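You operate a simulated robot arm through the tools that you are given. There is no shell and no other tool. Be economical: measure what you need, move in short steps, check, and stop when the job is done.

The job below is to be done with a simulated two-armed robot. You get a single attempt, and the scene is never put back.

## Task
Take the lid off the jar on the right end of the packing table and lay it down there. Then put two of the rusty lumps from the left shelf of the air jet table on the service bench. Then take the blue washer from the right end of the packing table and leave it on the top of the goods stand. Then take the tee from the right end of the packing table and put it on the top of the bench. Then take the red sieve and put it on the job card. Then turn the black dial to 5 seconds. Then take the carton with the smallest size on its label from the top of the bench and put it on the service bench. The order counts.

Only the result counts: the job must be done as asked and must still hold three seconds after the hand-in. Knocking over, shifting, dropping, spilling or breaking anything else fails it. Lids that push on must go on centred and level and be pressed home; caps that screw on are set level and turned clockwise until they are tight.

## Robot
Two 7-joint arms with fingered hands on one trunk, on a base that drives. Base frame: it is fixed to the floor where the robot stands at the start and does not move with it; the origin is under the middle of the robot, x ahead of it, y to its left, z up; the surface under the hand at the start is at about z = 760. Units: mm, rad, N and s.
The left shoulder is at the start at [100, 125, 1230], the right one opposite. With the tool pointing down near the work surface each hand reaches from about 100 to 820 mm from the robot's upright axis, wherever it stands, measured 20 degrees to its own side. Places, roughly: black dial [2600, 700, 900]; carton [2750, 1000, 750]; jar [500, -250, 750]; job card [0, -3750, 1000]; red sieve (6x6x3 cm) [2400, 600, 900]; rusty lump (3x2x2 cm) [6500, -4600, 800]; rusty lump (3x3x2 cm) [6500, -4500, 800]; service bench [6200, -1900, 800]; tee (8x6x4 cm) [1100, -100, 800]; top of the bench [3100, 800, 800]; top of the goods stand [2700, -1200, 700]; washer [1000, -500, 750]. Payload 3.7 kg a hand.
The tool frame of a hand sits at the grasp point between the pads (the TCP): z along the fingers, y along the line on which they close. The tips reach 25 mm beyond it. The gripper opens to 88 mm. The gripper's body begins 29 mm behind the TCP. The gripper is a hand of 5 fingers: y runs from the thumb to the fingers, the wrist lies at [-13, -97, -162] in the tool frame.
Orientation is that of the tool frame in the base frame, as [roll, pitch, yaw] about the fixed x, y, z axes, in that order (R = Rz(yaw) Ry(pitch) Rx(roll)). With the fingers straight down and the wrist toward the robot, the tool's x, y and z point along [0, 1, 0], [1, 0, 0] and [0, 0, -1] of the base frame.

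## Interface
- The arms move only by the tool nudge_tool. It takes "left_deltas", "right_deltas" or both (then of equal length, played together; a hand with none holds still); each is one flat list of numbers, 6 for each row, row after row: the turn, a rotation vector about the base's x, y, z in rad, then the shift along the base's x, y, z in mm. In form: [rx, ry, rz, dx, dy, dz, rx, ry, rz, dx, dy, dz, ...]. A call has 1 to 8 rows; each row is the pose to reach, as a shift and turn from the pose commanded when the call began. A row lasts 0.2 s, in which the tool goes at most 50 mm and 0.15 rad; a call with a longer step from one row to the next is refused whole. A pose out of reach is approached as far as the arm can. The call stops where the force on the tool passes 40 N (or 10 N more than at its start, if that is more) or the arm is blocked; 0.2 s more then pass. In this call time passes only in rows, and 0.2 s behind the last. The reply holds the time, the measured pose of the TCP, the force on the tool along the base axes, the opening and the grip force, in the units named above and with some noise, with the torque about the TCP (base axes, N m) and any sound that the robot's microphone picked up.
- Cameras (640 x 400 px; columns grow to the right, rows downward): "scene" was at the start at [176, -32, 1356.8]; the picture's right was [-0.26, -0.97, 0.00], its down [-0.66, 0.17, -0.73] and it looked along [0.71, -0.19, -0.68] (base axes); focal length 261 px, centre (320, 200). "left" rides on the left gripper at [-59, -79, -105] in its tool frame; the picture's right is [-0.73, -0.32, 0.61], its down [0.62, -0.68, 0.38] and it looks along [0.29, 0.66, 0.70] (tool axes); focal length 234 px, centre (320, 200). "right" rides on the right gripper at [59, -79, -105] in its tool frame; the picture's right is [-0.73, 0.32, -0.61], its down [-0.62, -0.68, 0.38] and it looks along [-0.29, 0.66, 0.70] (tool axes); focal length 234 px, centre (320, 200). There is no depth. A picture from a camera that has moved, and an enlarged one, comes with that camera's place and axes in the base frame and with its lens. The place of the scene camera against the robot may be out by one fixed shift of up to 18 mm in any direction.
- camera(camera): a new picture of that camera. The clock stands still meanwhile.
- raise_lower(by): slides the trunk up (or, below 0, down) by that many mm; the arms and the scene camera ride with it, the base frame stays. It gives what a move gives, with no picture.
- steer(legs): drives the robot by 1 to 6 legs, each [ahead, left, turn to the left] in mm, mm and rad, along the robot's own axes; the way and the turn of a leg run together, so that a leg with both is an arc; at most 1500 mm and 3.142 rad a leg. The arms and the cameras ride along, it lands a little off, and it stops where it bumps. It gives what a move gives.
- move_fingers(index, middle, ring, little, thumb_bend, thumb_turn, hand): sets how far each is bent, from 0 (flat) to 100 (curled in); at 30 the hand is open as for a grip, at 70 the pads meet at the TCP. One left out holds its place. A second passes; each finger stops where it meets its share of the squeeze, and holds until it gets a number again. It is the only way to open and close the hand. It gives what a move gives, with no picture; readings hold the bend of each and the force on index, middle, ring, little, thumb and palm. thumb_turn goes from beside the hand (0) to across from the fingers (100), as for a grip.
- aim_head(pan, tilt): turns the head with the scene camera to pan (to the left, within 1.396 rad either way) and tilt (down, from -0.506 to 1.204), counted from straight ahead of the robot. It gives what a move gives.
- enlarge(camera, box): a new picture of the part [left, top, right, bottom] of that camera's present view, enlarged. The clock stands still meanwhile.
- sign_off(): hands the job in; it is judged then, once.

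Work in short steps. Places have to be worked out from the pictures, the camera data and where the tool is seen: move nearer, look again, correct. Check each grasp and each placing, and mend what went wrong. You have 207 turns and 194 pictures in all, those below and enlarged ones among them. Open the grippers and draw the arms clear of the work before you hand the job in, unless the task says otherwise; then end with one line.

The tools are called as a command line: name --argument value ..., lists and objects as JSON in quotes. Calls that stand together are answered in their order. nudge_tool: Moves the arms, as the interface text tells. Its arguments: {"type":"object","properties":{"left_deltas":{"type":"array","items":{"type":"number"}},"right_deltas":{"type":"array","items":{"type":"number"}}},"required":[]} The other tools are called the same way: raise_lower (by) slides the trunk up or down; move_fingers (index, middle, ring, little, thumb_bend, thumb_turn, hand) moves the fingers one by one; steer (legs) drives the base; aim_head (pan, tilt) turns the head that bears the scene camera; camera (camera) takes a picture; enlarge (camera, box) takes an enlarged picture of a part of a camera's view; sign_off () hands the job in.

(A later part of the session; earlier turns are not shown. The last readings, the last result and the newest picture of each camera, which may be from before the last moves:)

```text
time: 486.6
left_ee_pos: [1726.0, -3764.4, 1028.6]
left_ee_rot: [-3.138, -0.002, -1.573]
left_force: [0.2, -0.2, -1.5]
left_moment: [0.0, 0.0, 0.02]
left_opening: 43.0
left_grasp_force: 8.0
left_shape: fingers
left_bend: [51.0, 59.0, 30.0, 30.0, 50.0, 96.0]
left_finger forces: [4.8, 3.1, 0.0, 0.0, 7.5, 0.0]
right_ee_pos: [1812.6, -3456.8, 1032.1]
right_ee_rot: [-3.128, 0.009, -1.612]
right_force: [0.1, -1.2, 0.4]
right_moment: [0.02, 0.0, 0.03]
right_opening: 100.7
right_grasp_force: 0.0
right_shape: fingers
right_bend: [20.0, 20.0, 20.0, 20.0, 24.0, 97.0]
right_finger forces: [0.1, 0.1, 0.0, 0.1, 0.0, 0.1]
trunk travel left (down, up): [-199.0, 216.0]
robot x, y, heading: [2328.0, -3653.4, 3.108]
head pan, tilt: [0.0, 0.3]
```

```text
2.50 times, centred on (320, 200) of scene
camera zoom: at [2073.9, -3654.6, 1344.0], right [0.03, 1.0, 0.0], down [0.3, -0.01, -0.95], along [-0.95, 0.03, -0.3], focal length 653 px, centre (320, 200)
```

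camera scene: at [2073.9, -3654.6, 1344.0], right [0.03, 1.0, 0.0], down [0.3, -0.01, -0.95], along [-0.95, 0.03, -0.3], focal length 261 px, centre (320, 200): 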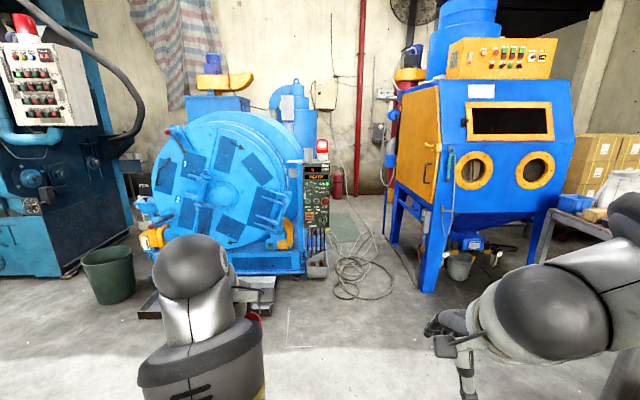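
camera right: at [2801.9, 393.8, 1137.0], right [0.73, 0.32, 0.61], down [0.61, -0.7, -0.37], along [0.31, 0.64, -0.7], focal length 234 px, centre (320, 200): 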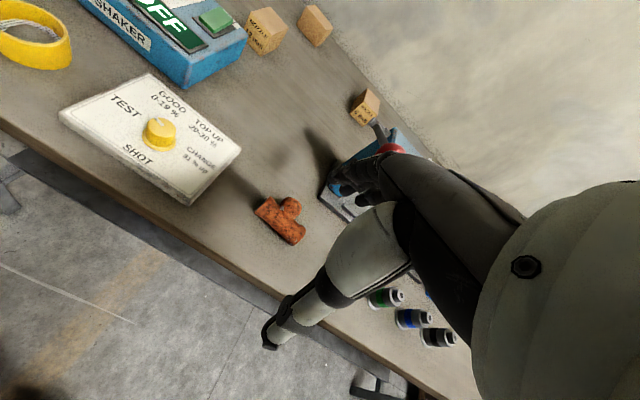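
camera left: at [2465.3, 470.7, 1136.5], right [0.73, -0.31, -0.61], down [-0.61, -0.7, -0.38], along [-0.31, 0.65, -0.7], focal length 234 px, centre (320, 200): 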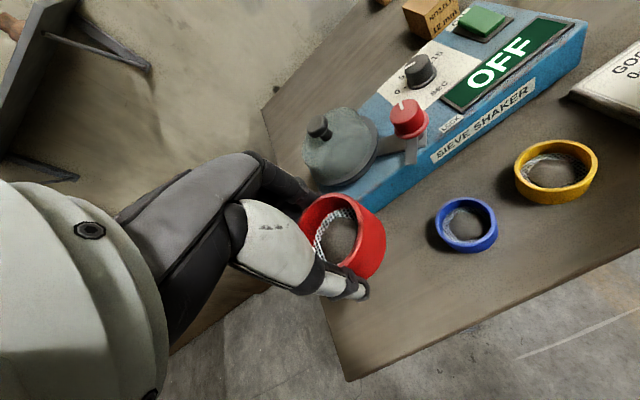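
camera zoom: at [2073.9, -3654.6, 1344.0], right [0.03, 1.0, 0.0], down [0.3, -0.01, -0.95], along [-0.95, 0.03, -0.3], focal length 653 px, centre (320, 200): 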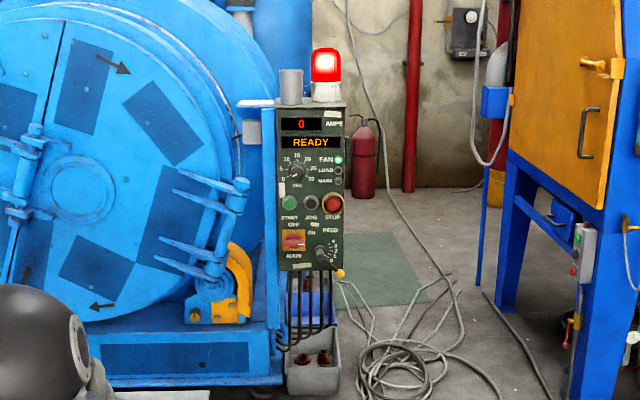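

A small white card lies on a ledge left of the control box: ≈(0, -3790, z≈1013). Raise the left hand to clear it, shift it outward, and drive up to x≈720.

nudge_tool --left_deltas '[0, 0, 0, 0, -15, 30, 0, 0, 0, 0, -30, 60, 0, 0, 0, 0, -45, 90, 0, 0, 0, 0, -60, 115]'

steer --legs '[[1000, 0, 0.033], [550, 0, 0]]'

aim_head --pan 0.2 --tilt 0.35

camera --camera "scene"

```text
time: 487.6
left_ee_pos: [1671.5, -3834.0, 1113.0]
left_ee_rot: [-3.139, -0.004, -1.572]
left_force: [-1.0, 0.5, -1.2]
left_moment: [-0.03, -0.01, -0.01]
left_opening: 43.1
left_grasp_force: 8.2
left_shape: fingers
left_bend: [51.0, 59.0, 30.0, 30.0, 51.0, 96.0]
left_finger forces: [4.9, 3.1, 0.1, 0.1, 7.6, 0.0]
left hand out of reach, approached as far as the arm can: row 1, 2, 3, 4
right_ee_pos: [1811.9, -3454.5, 1032.6]
right_ee_rot: [-3.128, 0.007, -1.615]
right_force: [-0.7, 0.1, 0.3]
right_moment: [-0.03, 0.02, 0.02]
right_opening: 100.6
right_grasp_force: 0.1
right_shape: fingers
right_bend: [20.0, 20.0, 20.0, 20.0, 24.0, 97.0]
right_finger forces: [0.0, 0.1, 0.0, 0.1, 0.1, 0.0]
trunk travel left (down, up): [-199.0, 216.0]
robot x, y, heading: [2327.0, -3651.1, 3.109]
head pan, tilt: [0.0, 0.3]
```

```text
time: 495.5
left_ee_pos: [139.4, -3829.0, 1112.8]
left_ee_rot: [-3.139, -0.004, -1.545]
left_force: [-1.3, -0.6, -1.5]
left_moment: [0.02, 0.0, 0.01]
left_opening: 43.2
left_grasp_force: 7.4
left_shape: fingers
left_bend: [51.0, 59.0, 30.0, 30.0, 51.0, 96.0]
left_finger forces: [4.9, 3.0, 0.0, 0.1, 7.5, 0.0]
right_ee_pos: [267.4, -3445.9, 1031.0]
right_ee_rot: [-3.13, 0.008, -1.584]
right_force: [0.1, 0.2, 0.9]
right_moment: [0.0, 0.02, 0.02]
right_opening: 100.8
right_grasp_force: 0.0
right_shape: fingers
right_bend: [20.0, 20.0, 20.0, 20.0, 24.0, 97.0]
right_finger forces: [0.1, 0.0, 0.0, 0.0, 0.1, 0.0]
trunk travel left (down, up): [-199.0, 216.0]
robot x, y, heading: [789.0, -3626.0, 3.135]
head pan, tilt: [0.0, 0.3]
```

```text
time: 496.3
left_ee_pos: [139.3, -3828.6, 1113.0]
left_ee_rot: [-3.138, -0.003, -1.544]
left_force: [-0.8, 0.0, -0.3]
left_moment: [-0.02, 0.01, 0.02]
left_opening: 42.9
left_grasp_force: 7.9
left_shape: fingers
left_bend: [51.0, 59.0, 30.0, 30.0, 51.0, 96.0]
left_finger forces: [4.9, 3.0, 0.0, 0.0, 7.5, 0.0]
right_ee_pos: [268.0, -3446.8, 1031.7]
right_ee_rot: [-3.126, 0.007, -1.583]
right_force: [0.0, -0.1, -0.4]
right_moment: [0.02, 0.0, 0.01]
right_opening: 100.6
right_grasp_force: 0.1
right_shape: fingers
right_bend: [20.0, 20.0, 20.0, 20.0, 24.0, 97.0]
right_finger forces: [0.0, 0.1, 0.1, 0.1, 0.0, 0.1]
trunk travel left (down, up): [-199.0, 216.0]
robot x, y, heading: [785.9, -3627.5, 3.136]
head pan, tilt: [0.201, 0.351]
```

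```text
33 pictures are left
camera scene: at [538.1, -3656.5, 1339.4], right [-0.19, 0.98, 0.0], down [0.34, 0.07, -0.94], along [-0.92, -0.18, -0.34], focal length 261 px, centre (320, 200)
```

scene: 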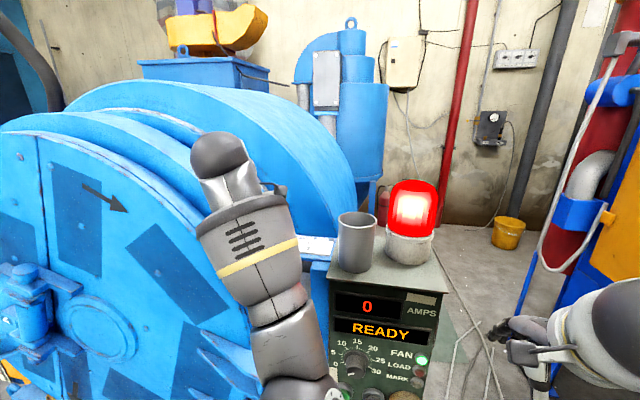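

The card ledge is visible beside the grey cup. Look with the left hand camera.

camera --camera "left"

```text
32 pictures are left
camera left: at [216.2, -3768.3, 1218.2], right [0.31, 0.73, -0.61], down [0.7, -0.61, -0.38], along [-0.65, -0.31, -0.7], focal length 234 px, centre (320, 200)
```

left: 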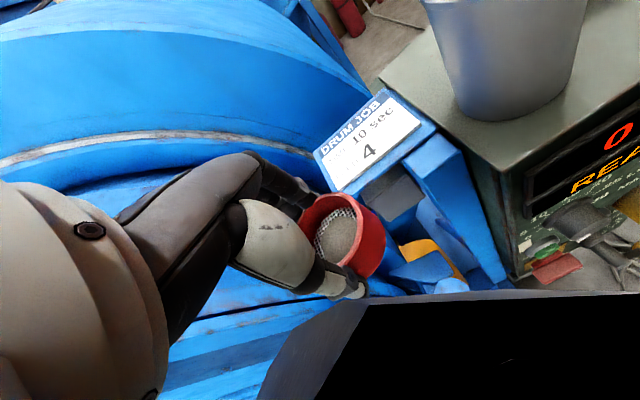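

The card ("DRUM JOB") is centred at ≈(1, -3774, 1013). Move the sieve over it at safe height, staying clear of the cup and drum.

nudge_tool --left_deltas '[0, 0, 0, 0, 28, 0, 0, 0, 0, 0, 57, 0, 0, 0, 0, -35, 57, 0, 0, 0, 0, -70, 57, 0, 0, 0, 0, -105, 57, 0, 0, 0, 0, -137, 57, -10]'

camera --camera "left"

```text
time: 497.7
left_ee_pos: [3.0, -3772.4, 1102.2]
left_ee_rot: [-3.139, -0.001, -1.545]
left_force: [-1.1, 0.4, -0.8]
left_moment: [-0.02, 0.01, 0.0]
left_opening: 42.8
left_grasp_force: 7.2
left_shape: fingers
left_bend: [51.0, 59.0, 30.0, 30.0, 51.0, 96.0]
left_finger forces: [4.9, 3.1, 0.0, 0.0, 7.4, 0.0]
left hand out of reach, approached as far as the arm can: row 1, 2
right_ee_pos: [268.9, -3446.6, 1031.5]
right_ee_rot: [-3.125, 0.008, -1.585]
right_force: [-0.2, 1.0, -0.2]
right_moment: [0.0, -0.02, 0.02]
right_opening: 100.6
right_grasp_force: 0.0
right_shape: fingers
right_bend: [20.0, 20.0, 20.0, 20.0, 24.0, 97.0]
right_finger forces: [0.1, 0.0, 0.1, 0.0, 0.1, 0.1]
trunk travel left (down, up): [-199.0, 216.0]
robot x, y, heading: [789.4, -3628.8, 3.137]
head pan, tilt: [0.201, 0.351]
```

```text
31 pictures are left
camera left: at [78.8, -3711.5, 1207.0], right [0.31, 0.73, -0.61], down [0.7, -0.61, -0.38], along [-0.65, -0.31, -0.7], focal length 234 px, centre (320, 200)
```

left: 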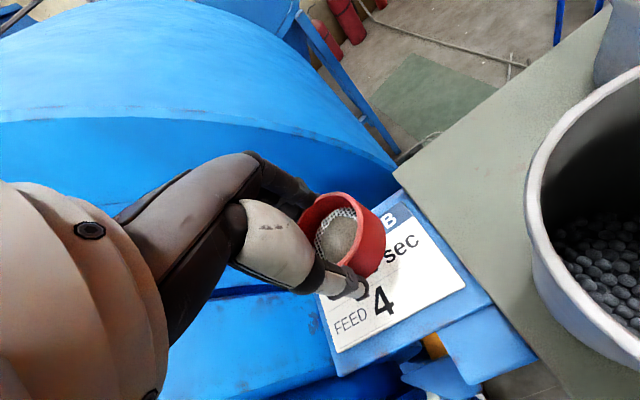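

Sieve is above the card (card spans x −38…46, y −3838…−3720). Lower it gently.

nudge_tool --left_deltas '[0, 0, 0, 1, -3, -20, 0, 0, 0, 1, -3, -38, 0, 0, 0, 1, -3, -44, 0, 0, 0, 1, -3, -49]'

enlarge --camera "left" --box '[240, 140, 500, 380]'

```text
time: 498.7
left_ee_pos: [4.3, -3775.5, 1060.7]
left_ee_rot: [3.13, -0.003, -1.545]
left_force: [-2.8, -0.8, 18.8]
left_moment: [-0.05, 0.33, -0.02]
left_opening: 42.5
left_grasp_force: 13.1
left_shape: fingers
left_bend: [51.0, 57.0, 30.0, 30.0, 51.0, 96.0]
left_finger forces: [5.5, 12.2, 0.1, 0.1, 8.0, 0.0]
right_ee_pos: [270.3, -3446.7, 1034.0]
right_ee_rot: [-3.13, 0.006, -1.585]
right_force: [-0.4, 0.2, 0.4]
right_moment: [-0.01, 0.0, 0.03]
right_opening: 100.8
right_grasp_force: 0.0
right_shape: fingers
right_bend: [20.0, 20.0, 20.0, 20.0, 24.0, 97.0]
right_finger forces: [0.0, 0.0, 0.0, 0.1, 0.1, 0.0]
trunk travel left (down, up): [-199.0, 216.0]
robot x, y, heading: [788.1, -3626.6, 3.136]
head pan, tilt: [0.201, 0.351]
```

```text
1.67 times, centred on (370, 260) of left
camera zoom: at [82.6, -3714.0, 1165.1], right [0.3, 0.73, -0.61], down [0.69, -0.61, -0.39], along [-0.66, -0.31, -0.69], focal length 390 px, centre (237, 100)
```

zoom: 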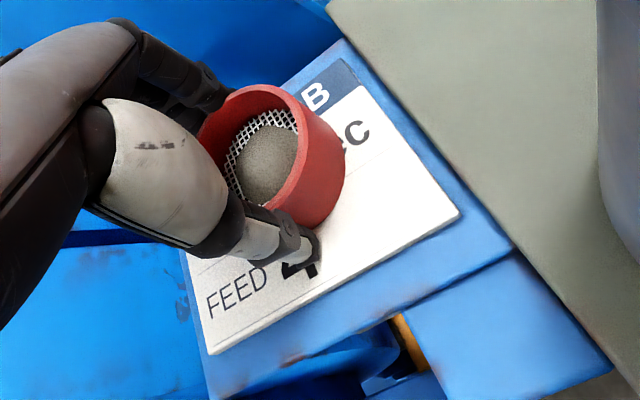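

The sieve rests on the card. Open the fingers gently.

nudge_tool --left_deltas '[0, 0, 0, 0, 0, 2]'

move_fingers --hand "left" --index 44 --middle 44 --thumb_bend 44

move_fingers --hand "left" --index 32 --middle 32 --thumb_bend 30

camera --camera "left"

```text
time: 499.1
left_ee_pos: [4.2, -3775.8, 1059.9]
left_ee_rot: [3.134, -0.006, -1.546]
left_force: [-4.2, -1.6, 23.0]
left_moment: [-0.08, 0.48, -0.01]
left_opening: 42.6
left_grasp_force: 13.9
left_shape: fingers
left_bend: [51.0, 57.0, 30.0, 30.0, 51.0, 97.0]
left_finger forces: [5.8, 15.8, 0.0, 0.1, 7.7, 0.0]
right_ee_pos: [269.8, -3447.7, 1033.3]
right_ee_rot: [-3.128, 0.006, -1.585]
right_force: [-0.3, -0.6, 0.3]
right_moment: [-0.01, -0.01, 0.02]
right_opening: 100.3
right_grasp_force: 0.1
right_shape: fingers
right_bend: [20.0, 20.0, 20.0, 20.0, 24.0, 97.0]
right_finger forces: [0.0, 0.0, 0.1, 0.1, 0.1, 0.0]
trunk travel left (down, up): [-199.0, 216.0]
robot x, y, heading: [789.4, -3627.4, 3.135]
head pan, tilt: [0.201, 0.351]
```

```text
time: 500.1
left_ee_pos: [3.8, -3773.7, 1058.6]
left_ee_rot: [3.139, -0.005, -1.546]
left_force: [0.3, -0.6, 19.8]
left_moment: [-0.05, -0.18, 0.09]
left_opening: 53.3
left_grasp_force: 10.4
left_shape: fingers
left_bend: [44.0, 49.0, 30.0, 30.0, 45.0, 98.0]
left_finger forces: [0.0, 9.7, 0.1, 0.1, 10.9, 0.0]
right_ee_pos: [272.0, -3447.3, 1033.0]
right_ee_rot: [-3.128, 0.007, -1.583]
right_force: [-0.4, -0.2, -0.2]
right_moment: [-0.02, 0.0, -0.04]
right_opening: 100.8
right_grasp_force: 0.1
right_shape: fingers
right_bend: [20.0, 20.0, 20.0, 20.0, 24.0, 97.0]
right_finger forces: [0.1, 0.1, 0.1, 0.0, 0.1, 0.0]
trunk travel left (down, up): [-199.0, 216.0]
robot x, y, heading: [787.9, -3629.7, 3.132]
head pan, tilt: [0.201, 0.351]
```

```text
time: 501.1
left_ee_pos: [4.2, -3775.1, 1054.2]
left_ee_rot: [-3.138, -0.004, -1.545]
left_force: [0.2, -0.3, 0.5]
left_moment: [0.0, 0.0, -0.01]
left_opening: 83.0
left_grasp_force: 0.1
left_shape: fingers
left_bend: [32.0, 32.0, 30.0, 30.0, 30.0, 98.0]
left_finger forces: [0.0, 0.0, 0.1, 0.1, 0.0, 0.0]
right_ee_pos: [268.8, -3446.4, 1031.2]
right_ee_rot: [-3.127, 0.008, -1.585]
right_force: [-0.5, -0.5, 0.6]
right_moment: [-0.04, 0.01, 0.01]
right_opening: 100.7
right_grasp_force: 0.1
right_shape: fingers
right_bend: [20.0, 20.0, 20.0, 20.0, 24.0, 97.0]
right_finger forces: [0.0, 0.0, 0.0, 0.0, 0.0, 0.0]
trunk travel left (down, up): [-199.0, 216.0]
robot x, y, heading: [787.5, -3630.7, 3.14]
head pan, tilt: [0.201, 0.351]
```

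```text
29 pictures are left
camera left: at [80.3, -3714.0, 1160.4], right [0.31, 0.73, -0.61], down [0.7, -0.61, -0.38], along [-0.65, -0.31, -0.7], focal length 234 px, centre (320, 200)
```

left: 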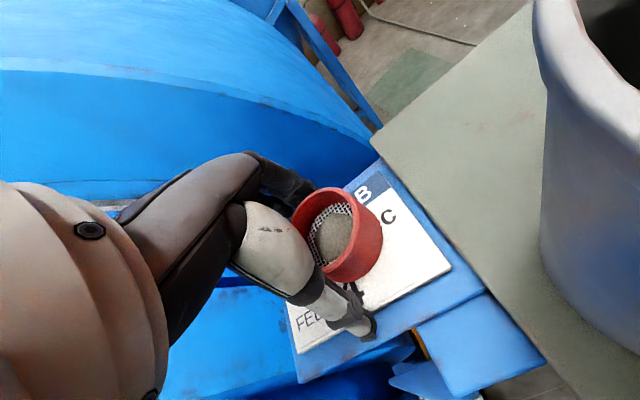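

The sieve stands on the job card. Rise straight up and withdraw, then drive back the same way toward the bench.

nudge_tool --left_deltas '[0, 0, 0, 0, 0, 30, 0, 0, 0, 0, 0, 70, 0, 0, 0, 45, 0, 75, 0, 0, 0, 90, 0, 75, 0, 0, 0, 110, 0, 60]'

steer --legs '[[-1500, 0, 0], [-1500, 0, 0], [0, 0, -1.567], [1500, 0, 0], [1500, 0, 0], [420, 0, 0]]'

aim_head --pan 0.3 --tilt 0.5

```text
time: 502.3
left_ee_pos: [112.3, -3774.7, 1114.9]
left_ee_rot: [-3.138, -0.002, -1.544]
left_force: [-0.7, 0.1, -0.4]
left_moment: [0.05, 0.02, 0.0]
left_opening: 83.2
left_grasp_force: 0.1
left_shape: fingers
left_bend: [32.0, 32.0, 30.0, 30.0, 30.0, 98.0]
left_finger forces: [0.0, 0.0, 0.1, 0.1, 0.0, 0.1]
right_ee_pos: [268.9, -3446.9, 1032.9]
right_ee_rot: [-3.128, 0.008, -1.584]
right_force: [-0.5, 0.6, -0.5]
right_moment: [-0.02, -0.01, -0.02]
right_opening: 100.8
right_grasp_force: 0.0
right_shape: fingers
right_bend: [20.0, 20.0, 20.0, 20.0, 24.0, 97.0]
right_finger forces: [0.0, 0.1, 0.1, 0.0, 0.0, 0.0]
trunk travel left (down, up): [-199.0, 216.0]
robot x, y, heading: [791.8, -3630.9, 3.135]
head pan, tilt: [0.201, 0.351]
```

```text
time: 536.9
left_ee_pos: [3661.3, 455.5, 1115.5]
left_ee_rot: [-3.14, -0.005, -3.114]
left_force: [-0.6, 0.0, 0.1]
left_moment: [0.03, -0.03, 0.0]
left_opening: 83.0
left_grasp_force: 0.1
left_shape: fingers
left_bend: [32.0, 32.0, 30.0, 30.0, 30.0, 98.0]
left_finger forces: [0.0, 0.0, 0.0, 0.0, 0.1, 0.1]
right_ee_pos: [3989.3, 301.2, 1031.9]
right_ee_rot: [-3.128, 0.007, 3.13]
right_force: [0.3, 0.2, 0.1]
right_moment: [0.0, 0.0, -0.02]
right_opening: 100.7
right_grasp_force: 0.1
right_shape: fingers
right_bend: [20.0, 20.0, 20.0, 20.0, 24.0, 97.0]
right_finger forces: [0.0, 0.1, 0.0, 0.1, 0.1, 0.1]
trunk travel left (down, up): [-199.0, 216.0]
robot x, y, heading: [3808.4, -225.3, 1.57]
head pan, tilt: [0.201, 0.351]
```

```text
time: 537.6
left_ee_pos: [3662.5, 455.0, 1115.2]
left_ee_rot: [-3.139, -0.004, -3.114]
left_force: [-0.2, 0.8, -0.1]
left_moment: [-0.01, 0.02, 0.01]
left_opening: 82.9
left_grasp_force: 0.1
left_shape: fingers
left_bend: [32.0, 32.0, 30.0, 30.0, 30.0, 98.0]
left_finger forces: [0.0, 0.1, 0.1, 0.0, 0.1, 0.0]
right_ee_pos: [3989.4, 300.2, 1031.3]
right_ee_rot: [-3.127, 0.007, 3.131]
right_force: [-0.3, -0.3, -0.8]
right_moment: [0.03, -0.01, 0.02]
right_opening: 100.7
right_grasp_force: 0.0
right_shape: fingers
right_bend: [20.0, 20.0, 20.0, 20.0, 24.0, 97.0]
right_finger forces: [0.0, 0.2, 0.0, 0.1, 0.0, 0.0]
trunk travel left (down, up): [-199.0, 216.0]
robot x, y, heading: [3809.7, -218.3, 1.563]
head pan, tilt: [0.3, 0.499]
```

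Now to the sieve shaker's dial, estimated at (2562, 728, 928). Drive left along the bench and up to it, keeping the hands clear of the press lever.

steer --legs '[[0, 1128, 0.005], [150, 0, 0]]'

camera --camera "left"

```text
time: 548.6
left_ee_pos: [2536.2, 602.3, 1115.2]
left_ee_rot: [3.141, -0.004, -3.105]
left_force: [-0.8, -0.2, 0.2]
left_moment: [0.0, 0.04, 0.01]
left_opening: 83.0
left_grasp_force: 0.1
left_shape: fingers
left_bend: [32.0, 32.0, 30.0, 30.0, 30.0, 98.0]
left_finger forces: [0.1, 0.1, 0.0, 0.0, 0.1, 0.0]
right_ee_pos: [2865.2, 451.2, 1030.7]
right_ee_rot: [-3.128, 0.006, 3.138]
right_force: [-0.7, -0.5, 0.4]
right_moment: [-0.05, 0.0, 0.02]
right_opening: 100.7
right_grasp_force: 0.1
right_shape: fingers
right_bend: [20.0, 20.0, 20.0, 20.0, 24.0, 97.0]
right_finger forces: [0.0, 0.0, 0.0, 0.0, 0.0, 0.0]
trunk travel left (down, up): [-199.0, 216.0]
robot x, y, heading: [2690.7, -67.9, 1.575]
head pan, tilt: [0.3, 0.499]
```

```text
28 pictures are left
camera left: at [2596.8, 525.8, 1220.5], right [0.74, -0.3, -0.61], down [-0.6, -0.7, -0.38], along [-0.32, 0.64, -0.7], focal length 234 px, centre (320, 200)
```

left: 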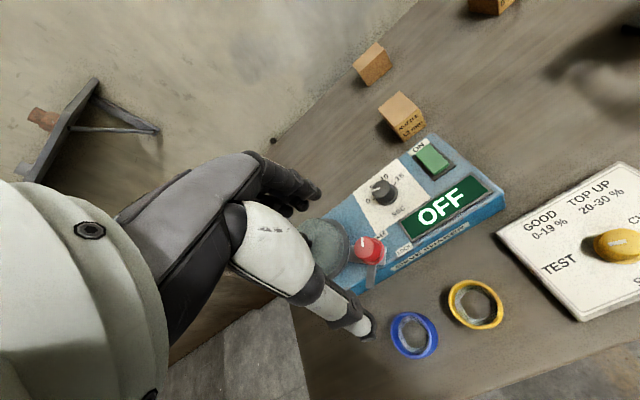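

enlarge --camera "left" --box '[340, 150, 440, 230]'

```text
5.00 times, centred on (390, 190) of left
camera zoom: at [2596.8, 525.8, 1220.5], right [0.74, -0.3, -0.61], down [-0.6, -0.7, -0.38], along [-0.32, 0.64, -0.7], focal length 1171 px, centre (-30, 250)
```

zoom: 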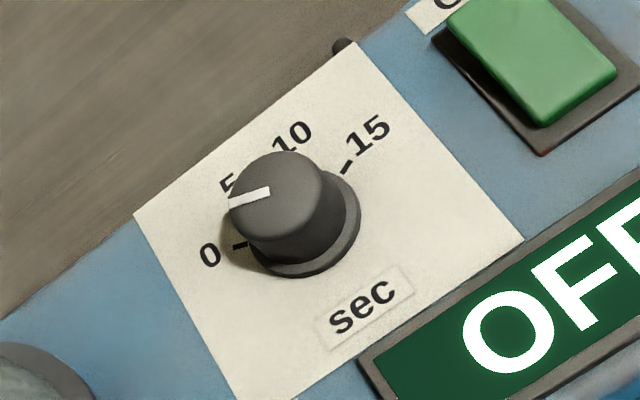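

The dial points to about 0; marks run clockwise 0 (148°), 5 (108°), 10, 15. I need ≈0.7 rad clockwise. Pre-shape the left hand and move above the knob at ≈(2563, 726).

move_fingers --hand "left" --index 48 --middle 48 --ring 100 --little 100 --thumb_bend 48

nudge_tool --left_deltas '[0, 0, 0, 8, 40, -10, 0, 0, 0, 16, 80, -25, 0, 0, 0, 24, 110, -50, 0, 0, 0, 24, 124, -90, 0, 0, 0, 24, 124, -130]'

camera --camera "left"

```text
time: 549.6
left_ee_pos: [2534.9, 601.4, 1114.6]
left_ee_rot: [-3.139, -0.003, -3.104]
left_force: [0.1, 0.0, 0.3]
left_moment: [0.01, 0.01, -0.03]
left_opening: 46.6
left_grasp_force: 0.2
left_shape: fingers
left_bend: [48.0, 48.0, 100.0, 100.0, 48.0, 98.0]
left_finger forces: [0.0, 0.0, 0.1, 0.0, 0.0, 0.1]
right_ee_pos: [2865.6, 449.3, 1032.0]
right_ee_rot: [-3.128, 0.007, 3.14]
right_force: [0.4, 0.4, -0.3]
right_moment: [0.0, 0.01, 0.0]
right_opening: 100.6
right_grasp_force: 0.1
right_shape: fingers
right_bend: [20.0, 20.0, 20.0, 20.0, 24.0, 97.0]
right_finger forces: [0.0, 0.0, 0.1, 0.0, 0.0, 0.0]
trunk travel left (down, up): [-199.0, 216.0]
robot x, y, heading: [2692.0, -69.7, 1.575]
head pan, tilt: [0.3, 0.499]
```

```text
time: 550.8
left_ee_pos: [2560.2, 726.8, 984.7]
left_ee_rot: [-3.14, -0.004, -3.104]
left_force: [-0.7, 0.1, 0.1]
left_moment: [0.03, 0.01, 0.02]
left_opening: 46.6
left_grasp_force: 0.1
left_shape: fingers
left_bend: [48.0, 48.0, 100.0, 100.0, 48.0, 98.0]
left_finger forces: [0.1, 0.1, 0.1, 0.0, 0.0, 0.0]
right_ee_pos: [2864.1, 450.1, 1032.4]
right_ee_rot: [-3.128, 0.007, 3.14]
right_force: [0.4, 0.2, 0.1]
right_moment: [0.01, 0.01, 0.01]
right_opening: 100.6
right_grasp_force: 0.0
right_shape: fingers
right_bend: [20.0, 20.0, 20.0, 20.0, 24.0, 97.0]
right_finger forces: [0.1, 0.1, 0.1, 0.0, 0.0, 0.1]
trunk travel left (down, up): [-199.0, 216.0]
robot x, y, heading: [2689.5, -70.1, 1.574]
head pan, tilt: [0.3, 0.499]
```

```text
26 pictures are left
camera left: at [2621.2, 650.1, 1090.7], right [0.74, -0.3, -0.61], down [-0.6, -0.7, -0.38], along [-0.32, 0.64, -0.7], focal length 234 px, centre (320, 200)
```

left: 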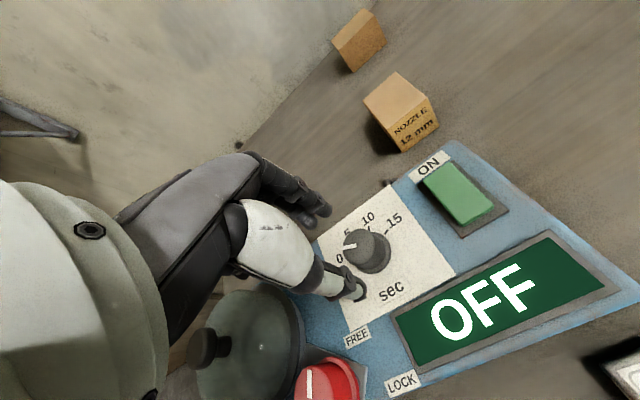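

Knob centre ≈(2566, 731). Descend around it.

nudge_tool --left_deltas '[0, 0, 0, 3, 4, -20, 0, 0, 0, 3, 4, -32, 0, 0, 0, 3, 4, -38]'

enlarge --camera "left" --box '[250, 150, 430, 320]'

```text
time: 551.6
left_ee_pos: [2562.9, 730.3, 946.5]
left_ee_rot: [-3.14, -0.003, -3.104]
left_force: [-0.4, -0.4, -0.8]
left_moment: [0.01, -0.01, -0.02]
left_opening: 46.3
left_grasp_force: 0.0
left_shape: fingers
left_bend: [48.0, 48.0, 100.0, 100.0, 48.0, 98.0]
left_finger forces: [0.0, 0.0, 0.1, 0.1, 0.1, 0.0]
right_ee_pos: [2864.7, 449.2, 1032.4]
right_ee_rot: [-3.128, 0.008, 3.14]
right_force: [-0.1, -0.2, -0.4]
right_moment: [-0.03, 0.04, 0.03]
right_opening: 100.6
right_grasp_force: 0.1
right_shape: fingers
right_bend: [20.0, 20.0, 20.0, 20.0, 24.0, 97.0]
right_finger forces: [0.0, 0.0, 0.0, 0.0, 0.0, 0.0]
trunk travel left (down, up): [-199.0, 216.0]
robot x, y, heading: [2690.7, -71.5, 1.578]
head pan, tilt: [0.3, 0.499]
```

```text
2.35 times, centred on (340, 235) of left
camera zoom: at [2623.8, 653.9, 1052.7], right [0.74, -0.3, -0.61], down [-0.6, -0.7, -0.38], along [-0.32, 0.64, -0.7], focal length 551 px, centre (273, 118)
```

zoom: 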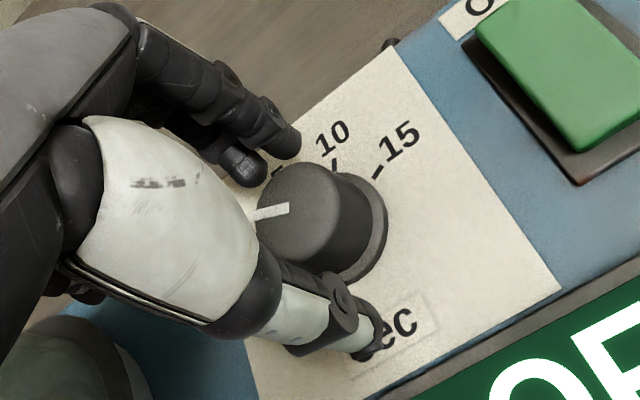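

Well centred. Lower a bit more and close gently.

nudge_tool --left_deltas '[0, 0, 0, 0, 0, -3, 0, 0, 0, 0, 0, -6]'

move_fingers --hand "left" --index 57 --middle 57 --thumb_bend 57

move_fingers --hand "left" --index 62 --middle 62 --thumb_bend 62

```text
time: 552.2
left_ee_pos: [2563.3, 730.3, 941.8]
left_ee_rot: [-3.141, -0.004, -3.104]
left_force: [0.0, -1.4, -1.1]
left_moment: [0.0, 0.03, 0.0]
left_opening: 46.5
left_grasp_force: 0.0
left_shape: fingers
left_bend: [48.0, 48.0, 100.0, 100.0, 48.0, 98.0]
left_finger forces: [0.0, 0.0, 0.1, 0.1, 0.1, 0.1]
right_ee_pos: [2866.5, 449.6, 1031.8]
right_ee_rot: [-3.127, 0.006, 3.14]
right_force: [-0.2, 0.5, 0.3]
right_moment: [0.01, 0.02, 0.0]
right_opening: 100.7
right_grasp_force: 0.0
right_shape: fingers
right_bend: [20.0, 20.0, 20.0, 20.0, 24.0, 97.0]
right_finger forces: [0.0, 0.1, 0.1, 0.0, 0.0, 0.0]
trunk travel left (down, up): [-199.0, 216.0]
robot x, y, heading: [2687.5, -68.5, 1.575]
head pan, tilt: [0.3, 0.499]
```

```text
time: 553.2
left_ee_pos: [2563.0, 730.9, 942.7]
left_ee_rot: [-3.139, -0.002, -3.105]
left_force: [0.1, 0.1, -0.2]
left_moment: [-0.02, 0.01, 0.01]
left_opening: 30.8
left_grasp_force: 0.9
left_shape: fingers
left_bend: [54.0, 56.0, 100.0, 100.0, 56.0, 98.0]
left_finger forces: [1.2, 0.0, 0.0, 0.0, 0.0, 0.0]
right_ee_pos: [2865.7, 450.4, 1031.8]
right_ee_rot: [-3.128, 0.007, 3.14]
right_force: [0.0, 0.5, 0.2]
right_moment: [0.02, -0.03, 0.01]
right_opening: 100.5
right_grasp_force: 0.0
right_shape: fingers
right_bend: [20.0, 20.0, 20.0, 20.0, 24.0, 97.0]
right_finger forces: [0.0, 0.1, 0.0, 0.0, 0.1, 0.1]
trunk travel left (down, up): [-199.0, 216.0]
robot x, y, heading: [2688.9, -70.6, 1.581]
head pan, tilt: [0.3, 0.499]
```

```text
time: 554.2
left_ee_pos: [2561.8, 731.0, 941.5]
left_ee_rot: [-3.139, -0.003, -3.106]
left_force: [-0.3, 7.7, 0.5]
left_moment: [0.2, 0.02, 0.03]
left_opening: 23.5
left_grasp_force: 3.8
left_shape: fingers
left_bend: [55.0, 59.0, 100.0, 100.0, 61.0, 98.0]
left_finger forces: [4.4, 2.6, 0.0, 0.0, 0.3, 0.0]
right_ee_pos: [2864.5, 449.8, 1032.2]
right_ee_rot: [-3.126, 0.007, 3.141]
right_force: [-0.2, 0.7, -0.2]
right_moment: [-0.02, 0.02, 0.01]
right_opening: 100.6
right_grasp_force: 0.0
right_shape: fingers
right_bend: [20.0, 20.0, 20.0, 20.0, 24.0, 97.0]
right_finger forces: [0.0, 0.0, 0.1, 0.0, 0.1, 0.0]
trunk travel left (down, up): [-199.0, 216.0]
robot x, y, heading: [2689.1, -69.5, 1.571]
head pan, tilt: [0.3, 0.499]
```

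Fingers touch before the thumb; shift 3 mm forward and close the thumb.

nudge_tool --left_deltas '[0, 0, 0, 0, 3.5, 0]'

move_fingers --hand "left" --index 64 --middle 66 --thumb_bend 66

enlarge --camera "left" --box '[250, 150, 430, 320]'

```text
time: 554.6
left_ee_pos: [2561.4, 733.2, 940.3]
left_ee_rot: [-3.139, -0.003, -3.105]
left_force: [-0.4, 2.5, 0.8]
left_moment: [0.05, 0.05, 0.0]
left_opening: 22.7
left_grasp_force: 3.0
left_shape: fingers
left_bend: [57.0, 60.0, 100.0, 100.0, 60.0, 97.0]
left_finger forces: [2.6, 1.6, 0.0, 0.0, 1.7, 0.1]
right_ee_pos: [2863.9, 451.7, 1032.7]
right_ee_rot: [-3.127, 0.006, 3.139]
right_force: [0.1, 0.5, -0.3]
right_moment: [-0.01, 0.0, 0.05]
right_opening: 100.5
right_grasp_force: 0.0
right_shape: fingers
right_bend: [20.0, 20.0, 20.0, 20.0, 24.0, 97.0]
right_finger forces: [0.0, 0.1, 0.1, 0.1, 0.0, 0.0]
trunk travel left (down, up): [-199.0, 216.0]
robot x, y, heading: [2690.0, -70.2, 1.579]
head pan, tilt: [0.3, 0.499]
```

```text
time: 555.6
left_ee_pos: [2561.7, 735.5, 940.0]
left_ee_rot: [-3.139, -0.004, -3.106]
left_force: [-1.3, 2.5, -0.1]
left_moment: [0.03, 0.05, 0.01]
left_opening: 22.2
left_grasp_force: 5.4
left_shape: fingers
left_bend: [58.0, 62.0, 100.0, 100.0, 61.0, 97.0]
left_finger forces: [3.3, 3.2, 0.1, 0.1, 4.0, 0.0]
right_ee_pos: [2864.8, 450.3, 1031.6]
right_ee_rot: [-3.129, 0.009, 3.139]
right_force: [0.0, -0.6, -0.7]
right_moment: [0.04, -0.02, 0.03]
right_opening: 100.8
right_grasp_force: 0.1
right_shape: fingers
right_bend: [20.0, 20.0, 20.0, 20.0, 24.0, 97.0]
right_finger forces: [0.0, 0.0, 0.0, 0.1, 0.1, 0.0]
trunk travel left (down, up): [-199.0, 216.0]
robot x, y, heading: [2691.5, -71.4, 1.578]
head pan, tilt: [0.3, 0.499]
```

```text
2.35 times, centred on (340, 235) of left
camera zoom: at [2623.7, 657.3, 1046.8], right [0.74, -0.3, -0.61], down [-0.6, -0.7, -0.38], along [-0.32, 0.64, -0.7], focal length 551 px, centre (273, 118)
```

zoom: 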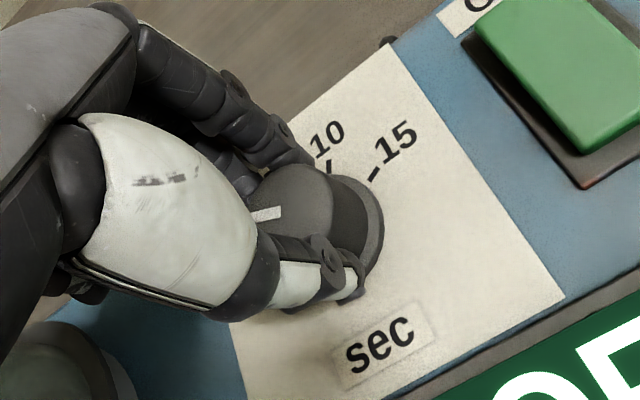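

Gripped (3.3/3.2/4.0 N). Rotate clockwise 0.7 rad about the knob axis and check.

nudge_tool --left_deltas '[0, 0, -0.12, 0.7, 0.5, 0, 0, 0, -0.24, 1.4, 1, 0, 0, 0, -0.36, 2.1, 1.4, 0, 0, 0, -0.48, 2.8, 1.7, 0, 0, 0, -0.6, 3.4, 1.9, 0, 0, 0, -0.7, 4, 2, 0]'

camera --camera "left"

```text
time: 557.0
left_ee_pos: [2564.9, 735.2, 941.3]
left_ee_rot: [-3.141, -0.004, 2.477]
left_force: [-6.3, 2.3, 1.0]
left_moment: [0.03, 0.12, -0.02]
left_opening: 21.7
left_grasp_force: 5.4
left_shape: fingers
left_bend: [60.0, 63.0, 100.0, 100.0, 59.0, 98.0]
left_finger forces: [1.6, 3.4, 0.1, 0.1, 5.5, 0.0]
right_ee_pos: [2864.7, 450.7, 1030.2]
right_ee_rot: [-3.129, 0.006, 3.14]
right_force: [-0.4, 0.1, 0.2]
right_moment: [0.02, 0.0, 0.0]
right_opening: 100.4
right_grasp_force: 0.2
right_shape: fingers
right_bend: [20.0, 20.0, 20.0, 20.0, 24.0, 97.0]
right_finger forces: [0.1, 0.1, 0.0, 0.0, 0.0, 0.1]
trunk travel left (down, up): [-199.0, 216.0]
robot x, y, heading: [2689.0, -71.2, 1.581]
head pan, tilt: [0.3, 0.499]
```

```text
23 pictures are left
camera left: at [2563.0, 636.8, 1046.7], right [0.37, -0.7, -0.61], down [-0.91, -0.15, -0.38], along [0.17, 0.7, -0.7], focal length 234 px, centre (320, 200)
```

left: 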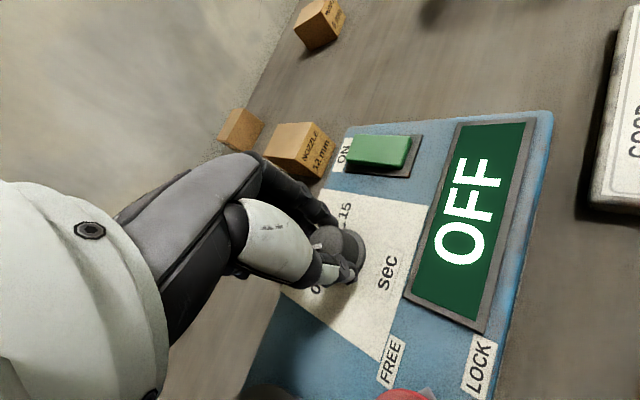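

Low torque, so it likely turned with the fingers. Open, rise and check the pointer.

move_fingers --hand "left" --index 46 --middle 46 --thumb_bend 46

nudge_tool --left_deltas '[0, 0, 0, 0, 0, 30, 0, 0, 0, 0, 0, 70]'

enlarge --camera "left" --box '[290, 180, 430, 320]'

```text
time: 558.0
left_ee_pos: [2566.5, 734.6, 940.6]
left_ee_rot: [-3.141, -0.004, 2.477]
left_force: [0.2, 0.8, -0.4]
left_moment: [-0.05, 0.01, 0.01]
left_opening: 49.7
left_grasp_force: 0.2
left_shape: fingers
left_bend: [46.0, 46.0, 100.0, 100.0, 46.0, 98.0]
left_finger forces: [0.1, 0.1, 0.0, 0.0, 0.0, 0.1]
right_ee_pos: [2865.9, 449.7, 1031.5]
right_ee_rot: [-3.128, 0.008, 3.141]
right_force: [-0.4, -0.2, -0.6]
right_moment: [-0.01, -0.03, 0.01]
right_opening: 100.6
right_grasp_force: 0.1
right_shape: fingers
right_bend: [20.0, 20.0, 20.0, 20.0, 24.0, 97.0]
right_finger forces: [0.0, 0.1, 0.0, 0.0, 0.0, 0.0]
trunk travel left (down, up): [-199.0, 216.0]
robot x, y, heading: [2691.3, -69.4, 1.577]
head pan, tilt: [0.3, 0.499]
```

```text
time: 558.6
left_ee_pos: [2565.2, 734.7, 1011.6]
left_ee_rot: [-3.14, -0.005, 2.477]
left_force: [-0.1, -0.2, -0.1]
left_moment: [-0.01, -0.02, -0.02]
left_opening: 50.0
left_grasp_force: 0.2
left_shape: fingers
left_bend: [46.0, 46.0, 100.0, 100.0, 46.0, 98.0]
left_finger forces: [0.1, 0.0, 0.0, 0.0, 0.1, 0.0]
right_ee_pos: [2865.1, 448.9, 1032.6]
right_ee_rot: [-3.131, 0.006, 3.141]
right_force: [0.6, 0.5, -0.9]
right_moment: [0.03, -0.03, 0.01]
right_opening: 100.7
right_grasp_force: 0.0
right_shape: fingers
right_bend: [20.0, 20.0, 20.0, 20.0, 24.0, 97.0]
right_finger forces: [0.1, 0.0, 0.1, 0.0, 0.0, 0.0]
trunk travel left (down, up): [-199.0, 216.0]
robot x, y, heading: [2688.6, -73.8, 1.578]
head pan, tilt: [0.3, 0.499]
```

```text
2.86 times, centred on (360, 250) of left
camera zoom: at [2562.9, 636.1, 1118.5], right [0.37, -0.7, -0.61], down [-0.91, -0.15, -0.38], along [0.17, 0.7, -0.7], focal length 669 px, centre (206, 57)
```

zoom: 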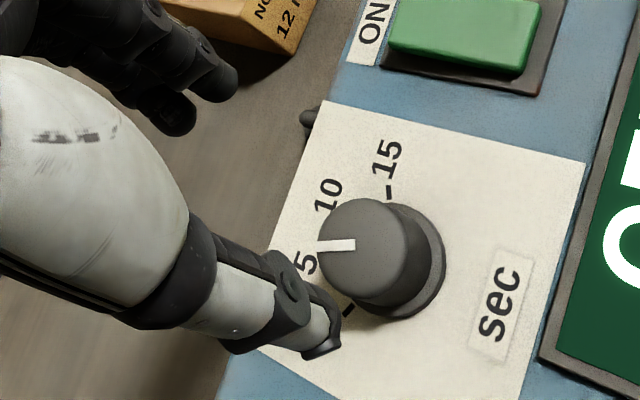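

The pointer now reads at the 5 mark (≈112° vs 110°). Now the cartons: withdraw the left hand and zoom at the labels.

nudge_tool --left_deltas '[0, 0, 0.1, 0, -20, 35, 0, 0, 0.22, 0, -50, 65, 0, 0, 0.34, 0, -85, 85, 0, 0, 0.46, 0, -120, 100, 0, 0, 0.58, -10, -140, 110]'

aim_head --pan 0.0 --tilt 0.4

enlarge --camera "scene" --box '[240, 150, 440, 290]'

```text
time: 559.8
left_ee_pos: [2555.0, 594.3, 1121.5]
left_ee_rot: [-3.139, -0.004, 3.059]
left_force: [0.3, -0.5, 0.2]
left_moment: [0.0, -0.01, -0.04]
left_opening: 50.0
left_grasp_force: 0.1
left_shape: fingers
left_bend: [46.0, 46.0, 100.0, 100.0, 46.0, 98.0]
left_finger forces: [0.1, 0.1, 0.0, 0.0, 0.0, 0.0]
right_ee_pos: [2863.1, 448.7, 1033.7]
right_ee_rot: [-3.129, 0.009, 3.139]
right_force: [-0.8, -0.3, -0.2]
right_moment: [0.01, -0.04, 0.0]
right_opening: 100.9
right_grasp_force: 0.1
right_shape: fingers
right_bend: [20.0, 20.0, 20.0, 20.0, 24.0, 97.0]
right_finger forces: [0.0, 0.0, 0.0, 0.0, 0.1, 0.1]
trunk travel left (down, up): [-199.0, 216.0]
robot x, y, heading: [2688.5, -72.0, 1.577]
head pan, tilt: [0.3, 0.499]
```

```text
time: 560.6
left_ee_pos: [2555.5, 596.0, 1120.4]
left_ee_rot: [-3.14, -0.002, 3.057]
left_force: [-0.2, -0.4, 0.0]
left_moment: [-0.02, -0.03, -0.01]
left_opening: 49.9
left_grasp_force: 0.0
left_shape: fingers
left_bend: [46.0, 46.0, 100.0, 100.0, 46.0, 98.0]
left_finger forces: [0.1, 0.0, 0.0, 0.1, 0.0, 0.1]
right_ee_pos: [2864.6, 450.6, 1032.2]
right_ee_rot: [-3.127, 0.008, 3.14]
right_force: [-1.1, 0.8, -0.3]
right_moment: [0.01, -0.01, 0.01]
right_opening: 100.7
right_grasp_force: 0.0
right_shape: fingers
right_bend: [20.0, 20.0, 20.0, 20.0, 24.0, 97.0]
right_finger forces: [0.1, 0.1, 0.0, 0.0, 0.0, 0.1]
trunk travel left (down, up): [-199.0, 216.0]
robot x, y, heading: [2687.5, -71.8, 1.574]
head pan, tilt: [0.0, 0.4]
```

```text
2.86 times, centred on (340, 220) of scene
camera zoom: at [2681.0, 162.3, 1334.8], right [1.0, 0.01, 0.0], down [0.0, -0.39, -0.92], along [-0.01, 0.92, -0.39], focal length 746 px, centre (263, 143)
```

zoom: 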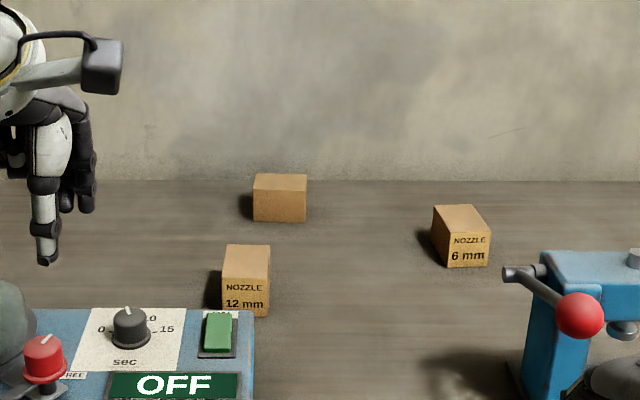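

Labels: 12 mm and 6 mm; the rear-left carton's label isn't on its front. Check it from the left hand camera.

camera --camera "left"

```text
20 pictures are left
camera left: at [2607.6, 512.8, 1226.9], right [0.69, -0.38, -0.61], down [-0.68, -0.63, -0.38], along [-0.24, 0.68, -0.7], focal length 234 px, centre (320, 200)
```

left: 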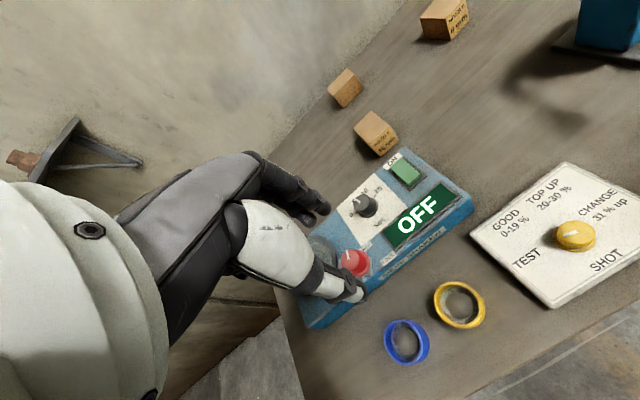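

The third carton's label is on another side. Drive left to view its left face.

steer --legs '[[0, 620, 0]]'

aim_head --pan -0.5 --tilt 0.4

enlarge --camera "scene" --box '[240, 130, 440, 270]'

```text
time: 566.6
left_ee_pos: [1932.1, 592.9, 1121.8]
left_ee_rot: [-3.139, -0.005, 3.057]
left_force: [0.8, 0.0, -0.2]
left_moment: [0.0, 0.0, 0.02]
left_opening: 50.2
left_grasp_force: 0.1
left_shape: fingers
left_bend: [46.0, 46.0, 100.0, 100.0, 46.0, 98.0]
left_finger forces: [0.0, 0.0, 0.1, 0.0, 0.1, 0.0]
right_ee_pos: [2240.6, 446.6, 1031.3]
right_ee_rot: [-3.127, 0.007, 3.139]
right_force: [-0.3, 0.4, 0.4]
right_moment: [-0.01, -0.03, 0.0]
right_opening: 100.7
right_grasp_force: 0.0
right_shape: fingers
right_bend: [20.0, 20.0, 20.0, 20.0, 24.0, 97.0]
right_finger forces: [0.1, 0.0, 0.0, 0.0, 0.0, 0.1]
trunk travel left (down, up): [-199.0, 216.0]
robot x, y, heading: [2066.0, -75.7, 1.574]
head pan, tilt: [0.0, 0.4]
```

```text
time: 567.5
left_ee_pos: [1931.3, 592.2, 1120.5]
left_ee_rot: [-3.137, -0.006, 3.058]
left_force: [0.9, 0.0, 0.4]
left_moment: [-0.01, -0.01, 0.02]
left_opening: 50.2
left_grasp_force: 0.1
left_shape: fingers
left_bend: [46.0, 46.0, 100.0, 100.0, 46.0, 98.0]
left_finger forces: [0.0, 0.1, 0.1, 0.0, 0.1, 0.0]
right_ee_pos: [2241.1, 447.5, 1032.4]
right_ee_rot: [-3.128, 0.008, 3.138]
right_force: [0.3, -1.3, -0.2]
right_moment: [0.0, -0.01, 0.0]
right_opening: 100.7
right_grasp_force: 0.0
right_shape: fingers
right_bend: [20.0, 20.0, 20.0, 20.0, 24.0, 97.0]
right_finger forces: [0.0, 0.0, 0.0, 0.0, 0.1, 0.0]
trunk travel left (down, up): [-199.0, 216.0]
robot x, y, heading: [2066.1, -73.9, 1.577]
head pan, tilt: [-0.499, 0.4]
```

```text
2.86 times, centred on (340, 200) of scene
camera zoom: at [2101.7, 147.9, 1334.9], right [0.88, -0.47, 0.0], down [-0.18, -0.34, -0.92], along [0.44, 0.81, -0.39], focal length 746 px, centre (263, 200)
```

zoom: 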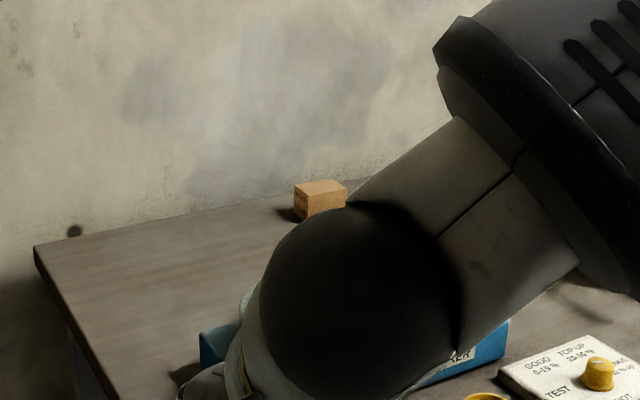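

The left face seems to bear text. Zoom in tightly.

enlarge --camera "scene" --box '[324, 187, 356, 211]'

```text
16.00 times, centred on (340, 199) of scene
camera zoom: at [2101.7, 147.9, 1334.9], right [0.88, -0.47, 0.0], down [-0.18, -0.34, -0.92], along [0.44, 0.81, -0.39], focal length 4177 px, centre (0, 216)
```

zoom: 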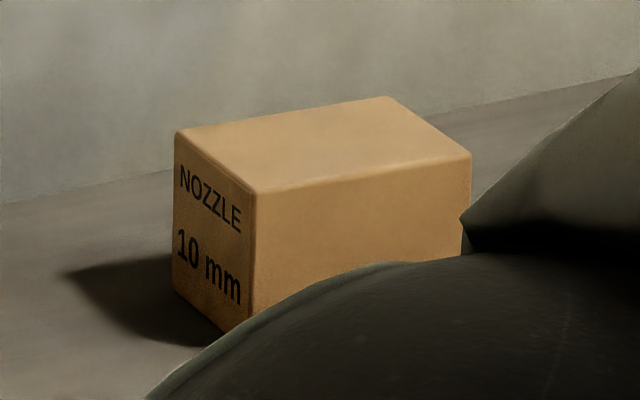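

Third is 10 mm, so the 6 mm carton (≈(2915, 955), ~50 mm wide in x, long in y) is the one. Raise the right hand, open the left and turn it 90° clockwise so it closes along x with the wrist to the left.

move_fingers --hand "left" --index 30 --middle 30 --ring 30 --little 30 --thumb_bend 30

nudge_tool --left_deltas '[0, 0, -0.14, 0, 0, 0, 0, 0, -0.28, 0, 0, 0, 0, 0, -0.42, 0, 0, 0, 0, 0, -0.56, 0, 0, 0, 0, 0, -0.7, 0, 0, 0, 0, 0, -0.84, 0, 0, 0, 0, 0, -0.98, 0, 0, 0, 0, 0, -1.12, 0, 0, 0]' --right_deltas '[0, 0, 0, 0, 0, 15, 0, 0, 0, 0, 0, 30, 0, 0, 0, 0, 0, 45, 0, 0, 0, 0, 0, 60, 0, 0, 0, 0, 0, 75, 0, 0, 0, 0, 0, 90, 0, 0, 0, 0, 0, 105, 0, 0, 0, 0, 0, 120]'

nudge_tool --left_deltas '[0, 0, -0.13, 0, 0, 0, 0, 0, -0.26, 0, 0, 0, 0, 0, -0.38, 0, 0, 0]'

```text
time: 568.5
left_ee_pos: [1932.4, 593.3, 1121.0]
left_ee_rot: [-3.139, -0.003, 3.058]
left_force: [1.0, -0.4, -0.8]
left_moment: [-0.01, 0.0, -0.03]
left_opening: 84.6
left_grasp_force: 0.0
left_shape: fingers
left_bend: [30.0, 30.0, 30.0, 30.0, 30.0, 98.0]
left_finger forces: [0.0, 0.0, 0.1, 0.1, 0.0, 0.1]
right_ee_pos: [2241.3, 445.6, 1031.6]
right_ee_rot: [-3.127, 0.006, 3.137]
right_force: [0.3, 0.2, 0.4]
right_moment: [-0.03, 0.03, 0.01]
right_opening: 100.7
right_grasp_force: 0.1
right_shape: fingers
right_bend: [20.0, 20.0, 20.0, 20.0, 24.0, 97.0]
right_finger forces: [0.0, 0.0, 0.0, 0.0, 0.0, 0.1]
trunk travel left (down, up): [-199.0, 216.0]
robot x, y, heading: [2064.2, -74.1, 1.575]
head pan, tilt: [-0.499, 0.4]
```

```text
time: 570.3
left_ee_pos: [1931.8, 592.1, 1121.5]
left_ee_rot: [-3.138, -0.002, 1.936]
left_force: [0.8, -0.2, -1.1]
left_moment: [-0.01, 0.01, -0.01]
left_opening: 84.4
left_grasp_force: 0.1
left_shape: fingers
left_bend: [30.0, 30.0, 30.0, 30.0, 30.0, 98.0]
left_finger forces: [0.0, 0.1, 0.1, 0.0, 0.0, 0.0]
right_ee_pos: [2240.7, 446.1, 1152.3]
right_ee_rot: [-3.128, 0.007, 3.139]
right_force: [-0.2, 0.1, 0.4]
right_moment: [-0.02, 0.01, -0.06]
right_opening: 100.5
right_grasp_force: 0.1
right_shape: fingers
right_bend: [20.0, 20.0, 20.0, 20.0, 24.0, 97.0]
right_finger forces: [0.0, 0.0, 0.1, 0.0, 0.0, 0.0]
trunk travel left (down, up): [-199.0, 216.0]
robot x, y, heading: [2065.4, -75.7, 1.575]
head pan, tilt: [-0.499, 0.4]
```

```text
time: 571.1
left_ee_pos: [1932.3, 592.4, 1121.3]
left_ee_rot: [-3.14, -0.001, 1.558]
left_force: [0.4, 0.6, 1.0]
left_moment: [0.0, 0.01, 0.02]
left_opening: 84.5
left_grasp_force: 0.1
left_shape: fingers
left_bend: [30.0, 30.0, 30.0, 30.0, 30.0, 98.0]
left_finger forces: [0.0, 0.1, 0.0, 0.0, 0.1, 0.1]
right_ee_pos: [2241.3, 446.9, 1151.3]
right_ee_rot: [-3.128, 0.008, 3.137]
right_force: [-0.7, 0.4, 0.3]
right_moment: [0.0, 0.02, 0.0]
right_opening: 100.4
right_grasp_force: 0.1
right_shape: fingers
right_bend: [20.0, 20.0, 20.0, 20.0, 24.0, 97.0]
right_finger forces: [0.0, 0.1, 0.0, 0.0, 0.1, 0.0]
trunk travel left (down, up): [-199.0, 216.0]
robot x, y, heading: [2066.3, -76.2, 1.576]
head pan, tilt: [-0.499, 0.4]
```

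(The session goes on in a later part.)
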